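You operate a simulated robot arm through the tools that you are given. There is no shell and no other tool. Be economical: measure what you need, move in short steps, check, and stop when the job is done.

Carry out the task below with a simulated robot arm. There is one attempt and no reset: what you move stays moved.

TASK
Count the foam scraps on the top of the fitting bench, then put as many of the foam blocks from the top of the fitting bench on top of the big silver reel.
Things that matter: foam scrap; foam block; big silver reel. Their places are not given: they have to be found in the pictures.

It is judged by the outcome, as a careful person would: the job done as asked, and still so three seconds after it is handed in. It fails if anything else is knocked over, pushed out of place, dropped, spilled or broken.

THE ROBOT
A 7-joint arm with a two-finger parallel gripper, fixed in place. Base frame: the origin is at the foot of the arm, x ahead of it, y to its left, z up; the work surface is at about z = 0. Lengths are in m, angles in rad, forces in N, time in s.
With the tool pointing down near the work surface it reaches from about 0.24 to 0.62 m from the base axis. Its first joint turns from -1.152 to 1.152 rad. Payload 2.6 kg.
Tool frame: the origin (TCP) lies between the finger pads and is the grasp point; the fingertips stand 0.03 m ahead of it; z points along the fingers, y is the line along which they close. The gripper opens to 0.094 m. The fingers are 0.028 m wide and 0.01 m thick; the gripper's body (0.05 by 0.096 m) begins 0.055 m behind the TCP.
Orientation is that of the tool frame in the base frame, as a unit quaternion [w, x, y, z]. With the fingers straight down and closing along the base's y, the tool's x points along the base's -x, its y along +y and its z along -z.

THE INTERFACE
- The arm moves only by the tool step_arm. Its argument "rows" is a list of rows, each a list of 7 numbers: the shift along the base's x, y, z in m, then the turn, a rotation vector about the base's x, y, z in rad, then the finger opening in m, from 0 to 0.094. In form: [[x, y, z, wx, wy, wz, grip], ...]. A call has 1 to 10 rows; each row shifts and turns the commanded pose from where the row before left it. A row lasts 0.2 s, in which the tool goes at most 0.05 m and 0.15 rad; a call with a longer step from one row to the next is refused whole, and so is a gripper value outside its range. A pose out of reach is approached as far as the arm can. The call stops where the force on the tool passes 40 N (or 10 N more than at its start, if that is more) or the arm is blocked; 0.2 s more then pass. The fingers move at their own pace (about 0.072 m/s each) and stop on an object; they squeeze with about 34 N. The grip force told is the motor's: it shows also when the fingers shut on nothing. Time passes only in rows, and 0.2 s behind the last, so rows that do not move let the fingers close. It gives the time, the measured TCP pose, the force on the tool (base axes), the opening and the grip force at its end, in the units of the frame above (readings bear some noise).
- Cameras (640 x 400 px; columns grow to the right, rows downward): "scene" is fixed at [0.0396, 0.4367, 0.5658]; the picture's right is [-0.73, -0.69, 0.00], its down [-0.38, 0.41, -0.83] and it looks along [0.57, -0.60, -0.56] (base axes); focal length 246 px, centre (320, 200). "wrist" rides on the gripper at [-0.037, 0, -0.058] in the tool frame; the picture's right is [0.00, -1.00, 0.00], its down [0.97, 0.00, -0.24] and it looks along [0.24, 0.00, 0.97] (tool axes); focal length 218 px, centre (320, 200).
- snapshot(camera): a new picture of that camera. No time passes.
- locate(camera, pixels): for up to 12 pixels [column, row] of the newest picture of that camera ("zoom" is the newest enlarged one), the place [x, y, z] in the base frame of the surface seen there, good to about 0.003 m. No time passes.
- inspect(camera, box): a new picture of the part [left, top, right, bottom] of that camera's present view, enlarged. No time passes.
- close_job(): hands the job in; it is judged then, once.

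Work in short steps. Measure before you move; look again where a grasp or a placing could have gone wrong, and mend it. You have 60 turns and 26 pictures in all, the two below and enlarged ones among them. Open the gripper and draw the arm clear of the work before you hand the job in, unless the task says otherwise; then end with one line.

The tools are called after "Emit:" as name(argument=value, ...) on one line, values as JSON. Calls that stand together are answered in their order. step_arm: Moves the arm, as the interface text tells. Its arguments: {"type":"object","properties":{"rows":{"type":"array","items":{"type":"array","items":{"type":"number"}}}},"required":["rows"]} The other tools are called the same way: snapshot (camera) takes a picture; locate (camera, pixels) gives the place of the surface under pixels of a picture; inspect (camera, box) takes an enlarged picture of a part of a camera's view; close_job () hands the job in.

At the start:

```text
clock: 0.0
eef_pos: [0.3155, -0.1395, 0.3736]
ee_rot: [0.0, 0.0, 1.0, 0.0]
wrist_force: [-1.0, 0.3, 1.0]
grip_width: 0.0941
gripper_force: 0.0
```

scene: 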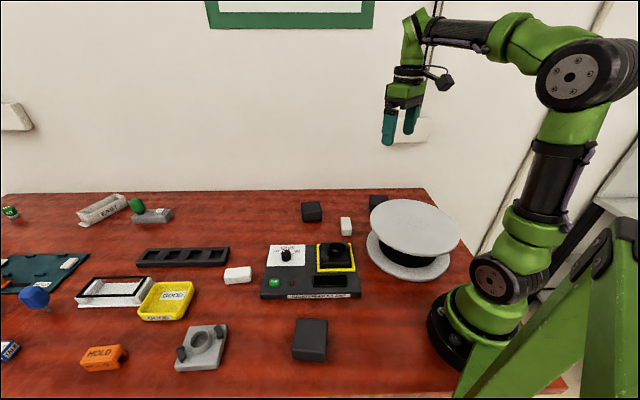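
wrist: 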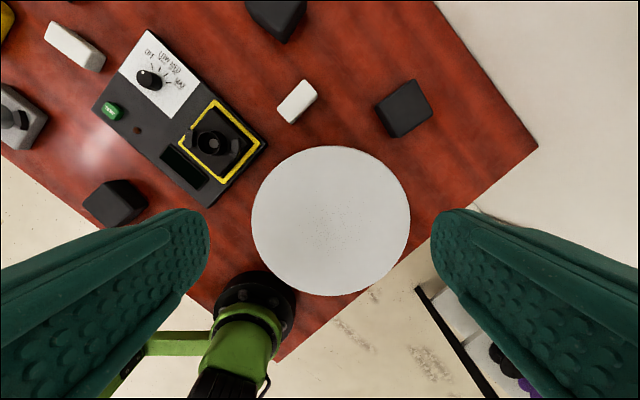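

The scene shows dark blocks (about (311,212), (377,202), (310,340)) and white pieces (about (237,274), (346,226)). I enlarge parts to tell the scraps from the blocks.

Emit:
inspect(camera="scene", box=[220, 180, 480, 370])

Emit:
inspect(camera="scene", box=[0, 180, 250, 380])

```text
2.11 times, centred on (350, 275) of scene
```

zoom: 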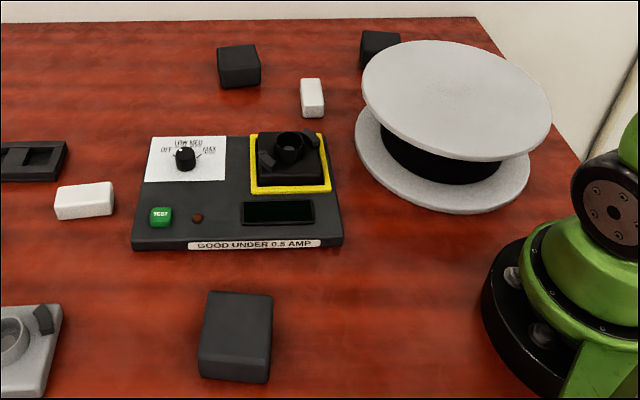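

```text
2.00 times, centred on (125, 280) of scene
```

zoom: 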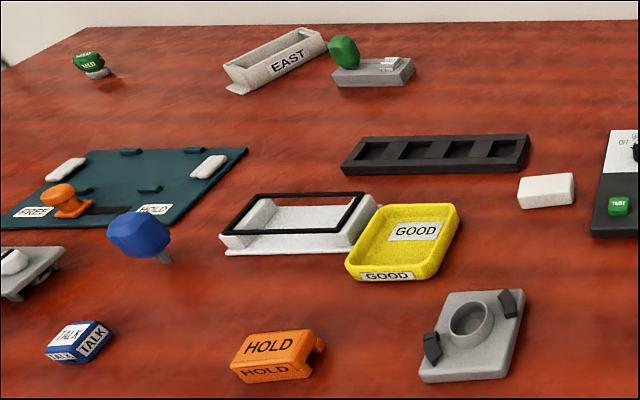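

White pieces look like scraps, the dark cubes like the blocks. I measure them and the reel, then survey the rest of the bench with the wrist camera.

Emit:
locate(camera="scene", pixels=[[311, 207], [377, 200], [310, 332], [237, 272], [346, 222], [415, 228], [372, 215], [458, 240], [415, 202], [415, 252], [34, 296], [70, 264]])

Emit:
locate(camera="wrist", pixels=[[330, 220], [253, 220], [409, 220], [330, 148], [330, 293], [403, 105], [275, 8], [115, 200], [377, 105], [432, 112], [412, 80], [395, 135]])

Emit:
step_arm(rows=[[0.03, 0.045, 0, 0, 0, 0, 0.094], [0.02, 0.045, 0, 0, 0, 0, 0.094], [0.02, 0.045, 0, 0, 0, 0, 0.094], [0.02, 0.045, 0, 0, 0, 0, 0.094], [0.02, 0.045, 0, 0, 0, 0, 0.094], [0, 0.045, 0, 0, 0, 0, 0.094]])

Emit:
snapshot(camera="wrist")

```text
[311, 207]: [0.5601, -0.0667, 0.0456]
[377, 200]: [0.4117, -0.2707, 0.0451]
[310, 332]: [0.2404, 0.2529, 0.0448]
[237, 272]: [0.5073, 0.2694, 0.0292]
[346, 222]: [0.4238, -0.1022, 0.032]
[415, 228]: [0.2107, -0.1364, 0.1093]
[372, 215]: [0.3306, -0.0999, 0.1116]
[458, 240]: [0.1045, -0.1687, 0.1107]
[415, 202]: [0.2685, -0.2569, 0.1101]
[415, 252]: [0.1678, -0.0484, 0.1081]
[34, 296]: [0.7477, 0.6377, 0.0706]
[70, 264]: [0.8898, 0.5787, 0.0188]
```

```text
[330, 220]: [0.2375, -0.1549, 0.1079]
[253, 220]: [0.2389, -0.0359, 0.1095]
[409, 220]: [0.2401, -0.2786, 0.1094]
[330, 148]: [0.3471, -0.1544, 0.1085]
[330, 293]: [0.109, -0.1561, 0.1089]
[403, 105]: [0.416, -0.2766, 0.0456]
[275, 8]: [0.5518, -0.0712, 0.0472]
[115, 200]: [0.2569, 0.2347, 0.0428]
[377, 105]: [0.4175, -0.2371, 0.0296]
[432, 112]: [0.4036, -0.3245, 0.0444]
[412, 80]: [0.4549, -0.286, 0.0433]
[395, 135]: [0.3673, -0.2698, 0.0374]
```

```text
refused: row 1 steps farther than a row can; nothing moved
```

```text
21 pictures are left
```

wrist: 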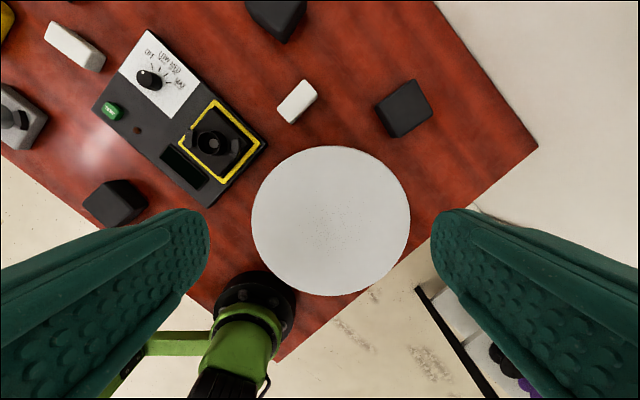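

Nothing moved (first step was too long). Reel top: centre about (0.23,-0.155), z 0.109, radius 0.12. I survey with smaller steps.

Emit:
step_arm(rows=[[0.02, 0.042, 0, 0, 0, 0, 0.094], [0.02, 0.042, 0, 0, 0, 0, 0.094], [0.02, 0.042, 0, 0, 0, 0, 0.094], [0.02, 0.042, 0, 0, 0, 0, 0.094], [0.02, 0.042, 0, 0, 0, 0, 0.094], [0.02, 0.042, 0, 0, 0, 0, 0.094], [0, 0.045, 0, 0, 0, 0, 0.094], [0, 0.045, 0, 0, 0, 0, 0.094]])

Emit:
snapshot(camera="wrist")

```text
clock: 1.8
eef_pos: [0.4343, 0.2012, 0.374]
ee_rot: [0.001, -0.001, 1.0, 0.001]
wrist_force: [-0.2, 0.3, 0.1]
grip_width: 0.0941
gripper_force: 0.1
```

```text
20 pictures are left
```

wrist: 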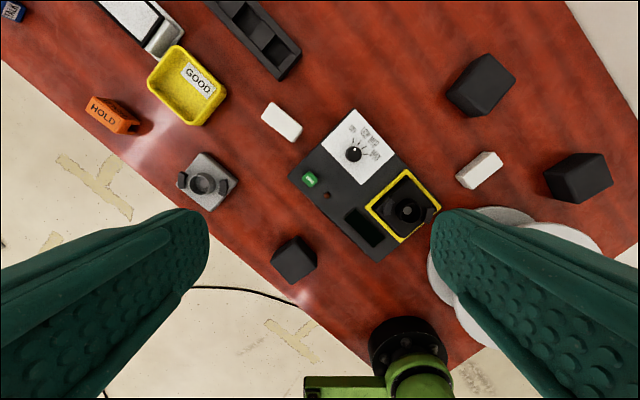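

So far: 2 white scraps, 3 dark blocks. I tilt the wrist forward and turn it left to see the far left part of the bench.

Emit:
step_arm(rows=[[0, 0.02, 0, 0.07, -0.12, 0, 0.094], [0, 0.02, 0, 0.07, -0.12, 0, 0.094], [0, 0.02, 0, 0.07, -0.12, 0, 0.094], [0, 0.02, 0, 0.07, -0.12, 0, 0.094], [0, 0.02, 0, 0.07, -0.12, 0, 0.094]])

Emit:
snapshot(camera="wrist")

```text
clock: 3.0
eef_pos: [0.4337, 0.301, 0.373]
ee_rot: [0.296, 0.0, 0.94, 0.172]
wrist_force: [0.3, 0.2, -0.3]
grip_width: 0.0942
gripper_force: 0.1
```

```text
19 pictures are left
```

wrist: 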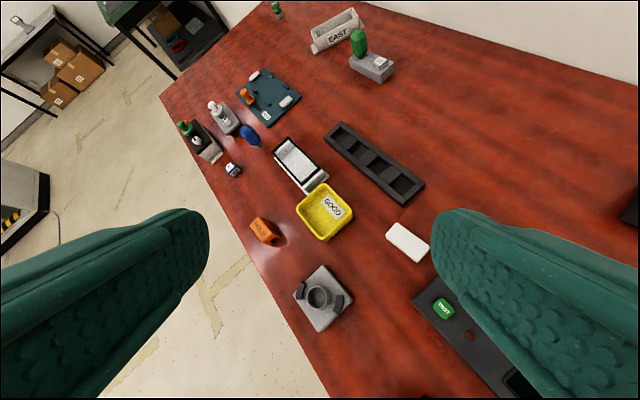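

The whole bench is visible; I enlarge the board with two pale pieces at (255,76) and (287,101).

Emit:
inspect(camera="wrist", box=[170, 50, 330, 150])

Emit:
inspect(camera="wrist", box=[250, 110, 450, 250])

```text
4.00 times, centred on (250, 100) of wrist
```

zoom: 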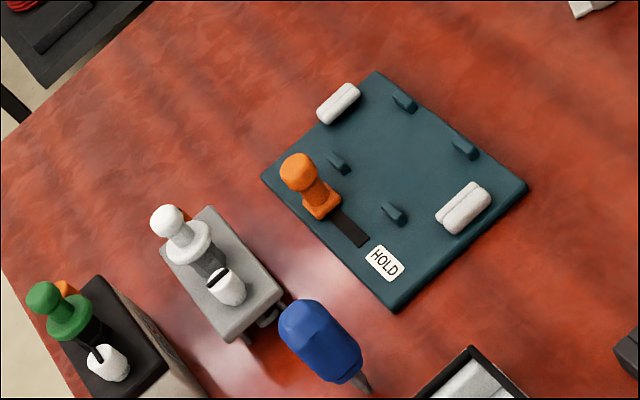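

```text
2.86 times, centred on (350, 180) of wrist
```

zoom: 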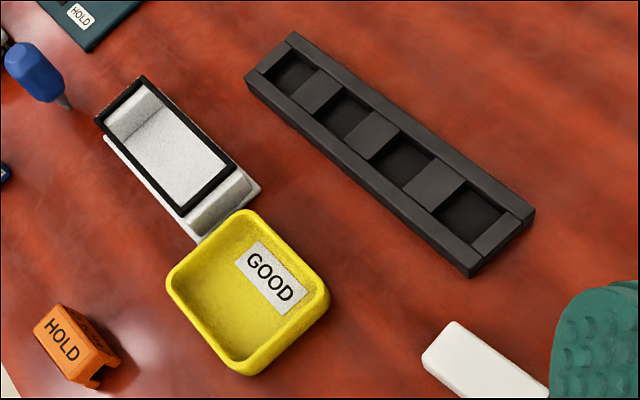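

The pale pads on the board belong to that fixture; so there are 2 foam scraps, and 2 of the 3 dark blocks go on the reel. I right the tool and go above the block near (0.25,0.24).

Emit:
step_arm(rows=[[-0.03, -0.01, -0.01, -0.07, 0.12, 0, 0.094], [-0.03, -0.01, -0.02, -0.07, 0.12, 0, 0.094], [-0.03, -0.01, -0.02, -0.07, 0.12, 0, 0.094], [-0.03, -0.01, -0.02, -0.07, 0.12, 0, 0.094], [-0.03, -0.01, -0.02, -0.07, 0.12, 0, 0.094], [-0.03, -0.01, -0.03, 0, 0, 0, 0.094], [0, 0, 0, 0, 0, 0, 0.094]])

Emit:
snapshot(camera="wrist")

```text
clock: 4.6
eef_pos: [0.2537, 0.2431, 0.2542]
ee_rot: [0.0, 0.0, 1.0, 0.0]
wrist_force: [-0.8, -0.4, -0.1]
grip_width: 0.0939
gripper_force: 0.1
```

```text
16 pictures are left
```

wrist: 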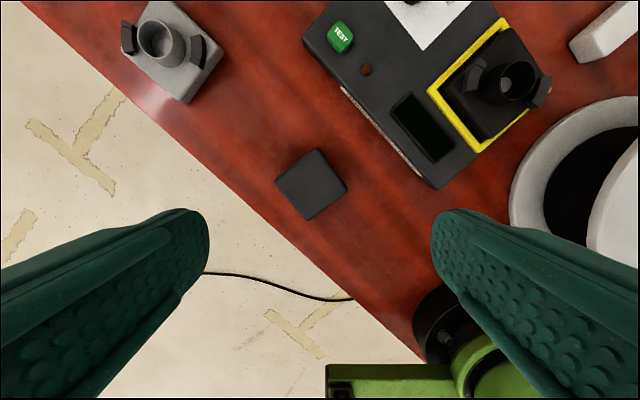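

The block's top spans corners about (316,150), (346,185), (307,206), (277,180). I locate them inside the edges.

Emit:
inspect(camera="wrist", box=[260, 135, 372, 235])

Emit:
locate(camera="wrist", pixels=[[315, 152], [343, 183], [308, 205], [279, 181], [312, 178], [297, 162], [330, 168], [326, 196], [292, 194], [312, 214], [345, 189], [420, 185]])

```text
4.00 times, centred on (316, 185) of wrist
```

zoom: 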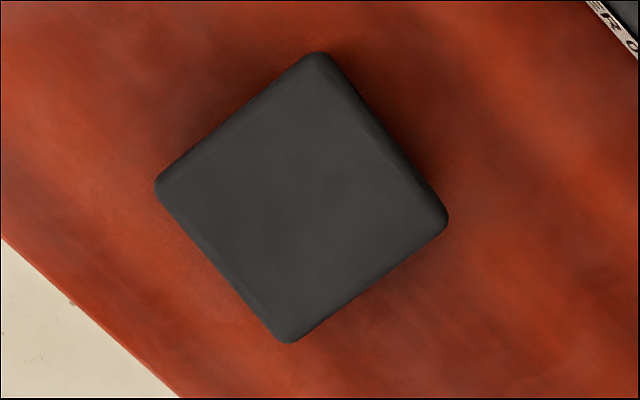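

```text
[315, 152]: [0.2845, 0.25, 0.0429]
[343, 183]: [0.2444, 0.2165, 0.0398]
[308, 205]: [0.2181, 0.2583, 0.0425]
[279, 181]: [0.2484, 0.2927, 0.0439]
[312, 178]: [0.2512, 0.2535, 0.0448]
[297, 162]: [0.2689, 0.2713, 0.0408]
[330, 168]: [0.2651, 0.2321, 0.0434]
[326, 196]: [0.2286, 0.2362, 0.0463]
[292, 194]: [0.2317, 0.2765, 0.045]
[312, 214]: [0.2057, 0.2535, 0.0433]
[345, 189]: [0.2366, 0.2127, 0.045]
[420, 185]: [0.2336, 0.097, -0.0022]
```

The block is about 0.061 × 0.065 m, centred near (0.243,0.2535), with its narrower axis turned about +0.67 rad. I turn the gripper and go down over it.

Emit:
step_arm(rows=[[-0.003, 0.003, -0.03, 0, 0, 0.134, 0.094], [-0.003, 0.003, -0.03, 0, 0, 0.134, 0.094], [-0.003, 0.003, -0.03, 0, 0, 0.134, 0.094], [-0.002, 0.0015, -0.03, 0, 0, 0.134, 0.094], [0, 0, -0.02, 0, 0, 0.134, 0.094], [0, 0, 0, 0, 0, 0, 0.094]])

Emit:
snapshot(camera="wrist")

```text
clock: 6.0
eef_pos: [0.2442, 0.2533, 0.112]
ee_rot: [0.0, -0.33, 0.944, 0.0]
wrist_force: [0.6, -0.5, -0.2]
grip_width: 0.0941
gripper_force: 0.0
```

```text
14 pictures are left
```

wrist: 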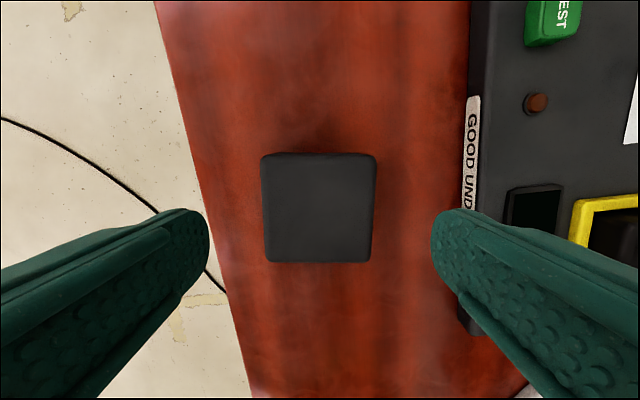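

The block is centred at (319,207) and square to the fingers, which clear the tester. I go down and close.

Emit:
step_arm(rows=[[0, 0, -0.03, 0, 0, 0, 0.094], [0, 0, -0.03, 0, 0, 0, 0.094], [0, 0, -0.016, 0, 0, 0, 0.094], [0, 0, 0, 0, 0, 0, 0.05], [0, 0, 0, 0, 0, 0, 0.05], [0, 0, 0, 0, 0, 0, 0.05]])

```text
clock: 7.4
eef_pos: [0.2439, 0.2546, 0.0362]
ee_rot: [0.0, -0.329, 0.944, 0.001]
wrist_force: [-1.8, -0.8, -0.2]
grip_width: 0.0732
gripper_force: 34.6
```

Grip is 0.073 m wide at 34 N. I lift straight up and look.

Emit:
step_arm(rows=[[0, 0, 0.02, 0, 0, 0, 0.05], [0, 0, 0.04, 0, 0, 0, 0.05], [0, 0, 0.045, 0, 0, 0, 0.05], [0, 0, 0.045, 0, 0, 0, 0.05], [0, 0, 0.04, 0, 0, 0, 0.05], [0, 0, 0, 0, 0, 0, 0.05]])

Emit:
snapshot(camera="wrist")

```text
clock: 8.8
eef_pos: [0.2436, 0.2516, 0.2278]
ee_rot: [0.0, -0.329, 0.944, 0.0]
wrist_force: [-0.6, 0.3, -1.2]
grip_width: 0.0732
gripper_force: 34.1
```

```text
13 pictures are left
```

wrist: 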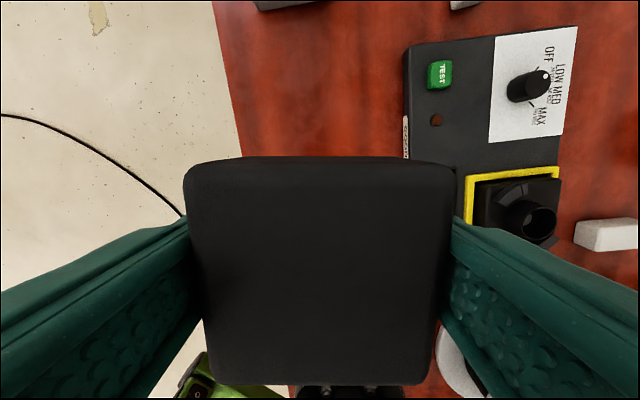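

The block is held. I carry it high over to the reel at (0.26,-0.10), turning the gripper back.

Emit:
step_arm(rows=[[0.015, -0.039, 0, 0, 0, -0.067, 0.05], [0.015, -0.039, 0, 0, 0, -0.067, 0.05], [0.015, -0.039, 0, 0, 0, -0.067, 0.05], [0, -0.039, 0, 0, 0, -0.067, 0.05], [0, -0.039, 0, 0, 0, -0.067, 0.05], [0, -0.039, 0, 0, 0, -0.067, 0.05], [0, -0.039, 0, 0, 0, -0.067, 0.05], [-0.01, -0.039, 0, 0, 0, -0.067, 0.05], [-0.019, -0.039, 0, 0, 0, -0.067, 0.05], [0, -0.002, 0, 0, 0, -0.067, 0.05]])

Emit:
snapshot(camera="scene")

```text
clock: 11.0
eef_pos: [0.2581, -0.1026, 0.227]
ee_rot: [0.0, -0.001, 1.0, 0.0]
wrist_force: [-0.2, -0.3, 0.7]
grip_width: 0.0734
gripper_force: 34.1
```

```text
12 pictures are left
```

scene: 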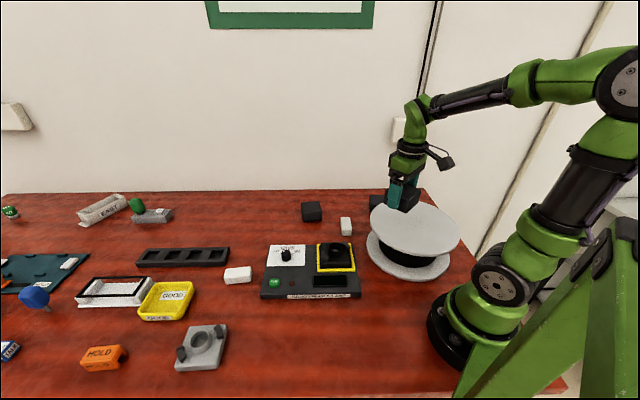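

The block hangs above the reel. I lower it to just above the top (TCP about 0.148).

Emit:
step_arm(rows=[[0, 0.002, -0.03, 0, 0, 0, 0.05], [0, 0, -0.025, 0, 0, 0, 0.05], [0, 0, -0.018, 0, 0, 0, 0.05], [0, 0, -0.006, 0, 0, 0, 0.05], [0, 0, 0, 0, 0, 0, 0.05]])

Emit:
inspect(camera="scene", box=[340, 160, 480, 290])

```text
clock: 12.2
eef_pos: [0.2586, -0.0993, 0.1484]
ee_rot: [0.0, 0.0, 1.0, 0.0]
wrist_force: [0.2, 0.0, 0.7]
grip_width: 0.0728
gripper_force: 33.7
```

```text
3.08 times, centred on (410, 225) of scene
```

zoom: 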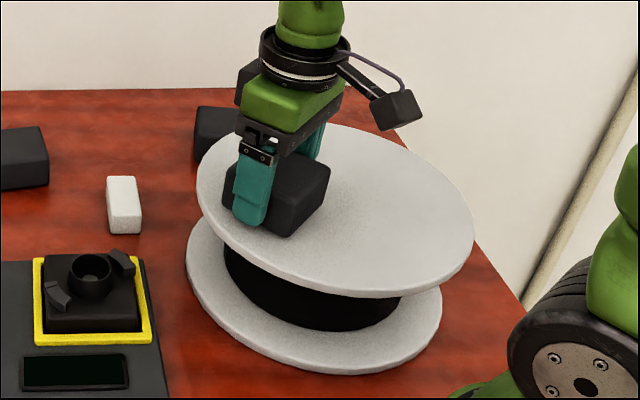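

The block sits just over the reel, well inside its rim. I lower 2 mm more, open, and rise.

Emit:
step_arm(rows=[[0, 0, -0.003, 0, 0, 0, 0.05], [0, 0, 0, 0, 0, 0, 0.094], [0, 0, 0, 0, 0, 0, 0.094], [0, 0, 0.02, 0, 0, 0, 0.094], [0, 0, 0.04, 0, 0, 0, 0.094], [0, 0, 0.045, 0, 0, 0, 0.094], [0.03, -0.02, 0.02, 0, 0, 0, 0.094], [0.03, -0.03, 0, 0, 0, 0, 0.094], [0.03, -0.03, 0, 0, 0, 0, 0.094]])

Emit:
step_arm(rows=[[0.02, -0.035, 0, 0, 0, 0, 0.094], [0.02, -0.035, 0, 0, 0, 0, 0.094], [0.02, -0.03, 0, 0, 0, 0, 0.094], [0, 0, 0, 0, 0, 0, 0.094]])

Emit:
snapshot(camera="wrist")

Emit:
inspect(camera="scene", box=[340, 160, 480, 290])

```text
clock: 14.2
eef_pos: [0.3519, -0.1762, 0.272]
ee_rot: [0.0, -0.001, 1.0, 0.001]
wrist_force: [-0.2, 0.0, 0.5]
grip_width: 0.094
gripper_force: 0.0
```

```text
clock: 15.2
eef_pos: [0.4106, -0.2791, 0.2707]
ee_rot: [0.0, 0.0, 1.0, 0.001]
wrist_force: [-0.9, -0.4, -1.5]
grip_width: 0.0939
gripper_force: 0.0
```

```text
10 pictures are left
```

wrist: 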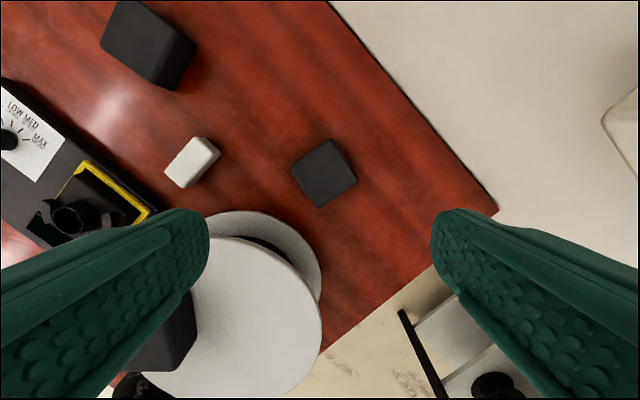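

```text
3.08 times, centred on (410, 225) of scene
```

zoom: 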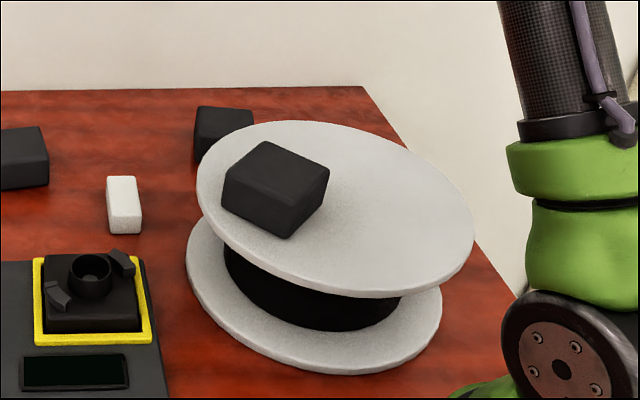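

Block one rests on the reel. The next block's corners show at about (328,138), (357,180), (320,208), (291,167); I measure them.

Emit:
locate(camera="wrist", pixels=[[328, 141], [354, 180], [320, 204], [293, 167], [324, 174], [310, 153], [343, 160], [337, 191], [306, 186]])

Emit:
inspect(camera="wrist", box=[244, 123, 404, 223])

```text
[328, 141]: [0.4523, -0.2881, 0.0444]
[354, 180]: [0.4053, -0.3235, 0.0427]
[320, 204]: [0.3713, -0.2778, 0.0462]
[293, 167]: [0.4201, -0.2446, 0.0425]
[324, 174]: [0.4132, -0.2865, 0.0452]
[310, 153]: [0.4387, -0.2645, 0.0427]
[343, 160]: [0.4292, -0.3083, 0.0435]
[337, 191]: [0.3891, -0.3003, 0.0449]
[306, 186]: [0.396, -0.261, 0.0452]
```

```text
4.00 times, centred on (324, 173) of wrist
```

zoom: 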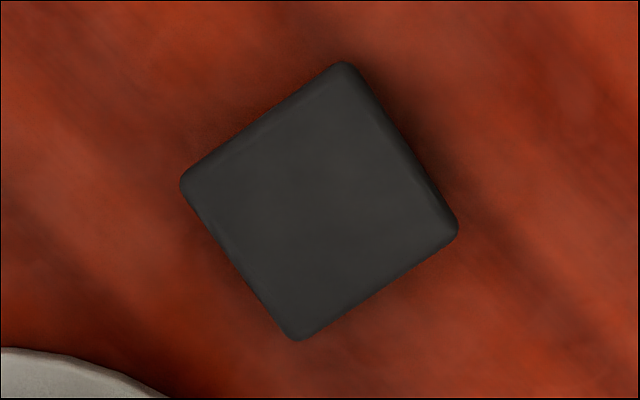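

Centre (0.412,-0.284), turn about +0.63 rad. I turn and come down above it, then check.

Emit:
step_arm(rows=[[0.001, -0.004, -0.035, 0, 0, 0.126, 0.094], [0, 0, -0.035, 0, 0, 0.126, 0.094], [0, 0, -0.035, 0, 0, 0.126, 0.094], [0, 0, -0.035, 0, 0, 0.126, 0.094], [0, 0, -0.018, 0, 0, 0.126, 0.094], [0, 0, 0, 0, 0, 0, 0.094]])

Emit:
snapshot(camera="wrist")

```text
clock: 16.6
eef_pos: [0.4112, -0.2817, 0.1117]
ee_rot: [0.0, -0.311, 0.95, 0.0]
wrist_force: [0.6, -1.2, 0.8]
grip_width: 0.094
gripper_force: 0.0
```

```text
7 pictures are left
```

wrist: 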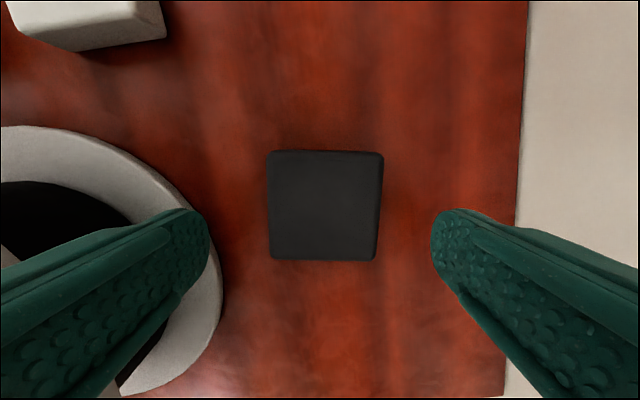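

The block is square, centred at (325,206), about 3 mm right; the reel's lower flange clears the left finger by ~0.025 m. I shift slightly, go down and close.

Emit:
step_arm(rows=[[0.001, -0.002, -0.03, 0, 0, 0, 0.094], [0, 0, -0.03, 0, 0, 0, 0.094], [0, 0, -0.016, 0, 0, 0, 0.094], [0, 0, 0, 0, 0, 0, 0.05], [0, 0, 0, 0, 0, 0, 0.05], [0, 0, 0, 0, 0, 0, 0.05]])

Emit:
step_arm(rows=[[0, 0, 0.02, 0, 0, 0, 0.05], [0, 0, 0.04, 0, 0, 0, 0.05], [0, 0, 0.045, 0, 0, 0, 0.05], [0, 0, 0.045, 0, 0, 0, 0.05], [0, 0, 0.04, 0, 0, 0, 0.05], [0, 0, 0, 0, 0, 0, 0.05]])

```text
clock: 18.0
eef_pos: [0.4121, -0.2845, 0.0368]
ee_rot: [0.0, -0.31, 0.951, 0.0]
wrist_force: [-0.6, 0.1, 0.2]
grip_width: 0.0735
gripper_force: 34.0
```

```text
clock: 19.4
eef_pos: [0.4117, -0.283, 0.2274]
ee_rot: [0.0, -0.31, 0.951, 0.0]
wrist_force: [0.4, -0.7, -0.3]
grip_width: 0.0731
gripper_force: 34.2
```

Held at 0.073 m. I carry it to (0.22,-0.215) over the reel, turning the gripper back.

Emit:
step_arm(rows=[[-0.032, 0.0113, 0, 0, 0, -0.105, 0.05], [-0.032, 0.0113, 0, 0, 0, -0.105, 0.05], [-0.032, 0.0113, 0, 0, 0, -0.105, 0.05], [-0.032, 0.0113, 0, 0, 0, -0.105, 0.05], [-0.032, 0.0113, 0, 0, 0, -0.105, 0.05], [-0.032, 0.0113, 0, 0, 0, -0.105, 0.05], [0, 0, -0.03, 0, 0, 0, 0.05], [0, 0, -0.025, 0, 0, 0, 0.05], [0, 0, 0, 0, 0, 0, 0.05]])

Emit:
inspect(camera="scene", box=[340, 160, 480, 290])

```text
clock: 21.4
eef_pos: [0.2186, -0.2177, 0.1695]
ee_rot: [0.0, 0.001, 1.0, 0.0]
wrist_force: [0.3, 0.0, -0.1]
grip_width: 0.0731
gripper_force: 34.1
```

```text
3.08 times, centred on (410, 225) of scene
```

zoom: 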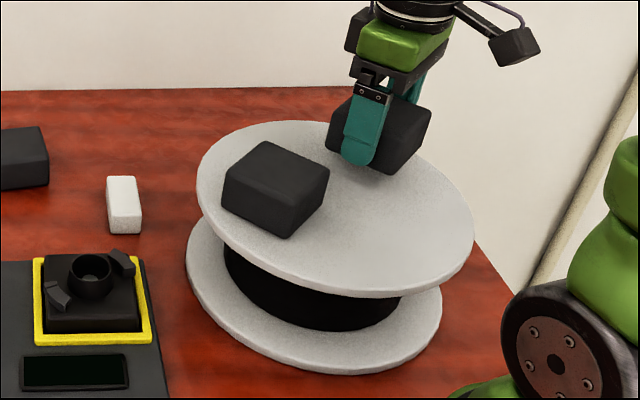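

The second block hangs clear of the first, inside the rim. I lower it to TCP 0.146, open, and rise.

Emit:
step_arm(rows=[[0, 0, -0.015, 0, 0, 0, 0.05], [0, 0, -0.008, 0, 0, 0, 0.05], [0, 0, 0, 0, 0, 0, 0.05], [0, 0, 0, 0, 0, 0, 0.094], [0, 0, 0, 0, 0, 0, 0.094], [0, 0, 0.02, 0, 0, 0, 0.094], [0, 0, 0.04, 0, 0, 0, 0.094], [0, 0, 0.045, 0, 0, 0, 0.094], [0.03, 0, 0.03, 0, 0, 0, 0.094], [0.04, 0, 0.02, 0, 0, 0, 0.094]])

Emit:
step_arm(rows=[[0.02, 0.03, 0.03, 0, 0, 0, 0.094], [0.02, 0.03, 0.03, 0, 0, 0, 0.094], [0.0, 0.03, 0.02, 0, 0, 0, 0.094], [0, 0, 0, 0, 0, 0, 0.094]])

Emit:
snapshot(camera="scene")

Emit:
snapshot(camera="wrist")

```text
clock: 23.6
eef_pos: [0.2909, -0.2176, 0.3003]
ee_rot: [0.0, 0.0, 1.0, 0.0]
wrist_force: [0.6, 0.2, -0.2]
grip_width: 0.094
gripper_force: 0.1
```

```text
clock: 24.6
eef_pos: [0.3284, -0.1287, 0.3838]
ee_rot: [0.0, 0.0, 1.0, -0.001]
wrist_force: [0.9, 0.3, 1.0]
grip_width: 0.094
gripper_force: 0.0
```

```text
5 pictures are left
```

scene: 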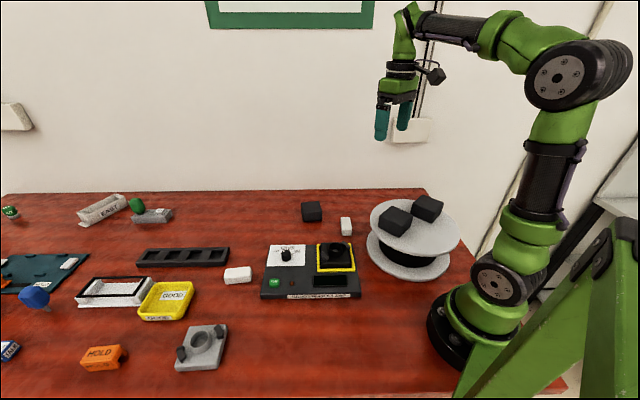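

```text
4 pictures are left
```

wrist: 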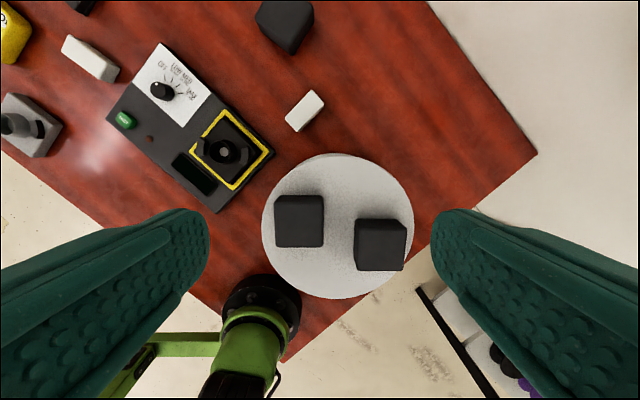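

Two blocks rest on the reel, which matches the two scraps. Everything else is in its place, and the arm is clear with the gripper open.

Emit:
close_job()

```text
The job is handed in.
```

I counted 2 foam scraps (the white pieces) on the bench, so I put 2 of the 3 dark foam blocks on top of the big silver reel and left the third where it was.
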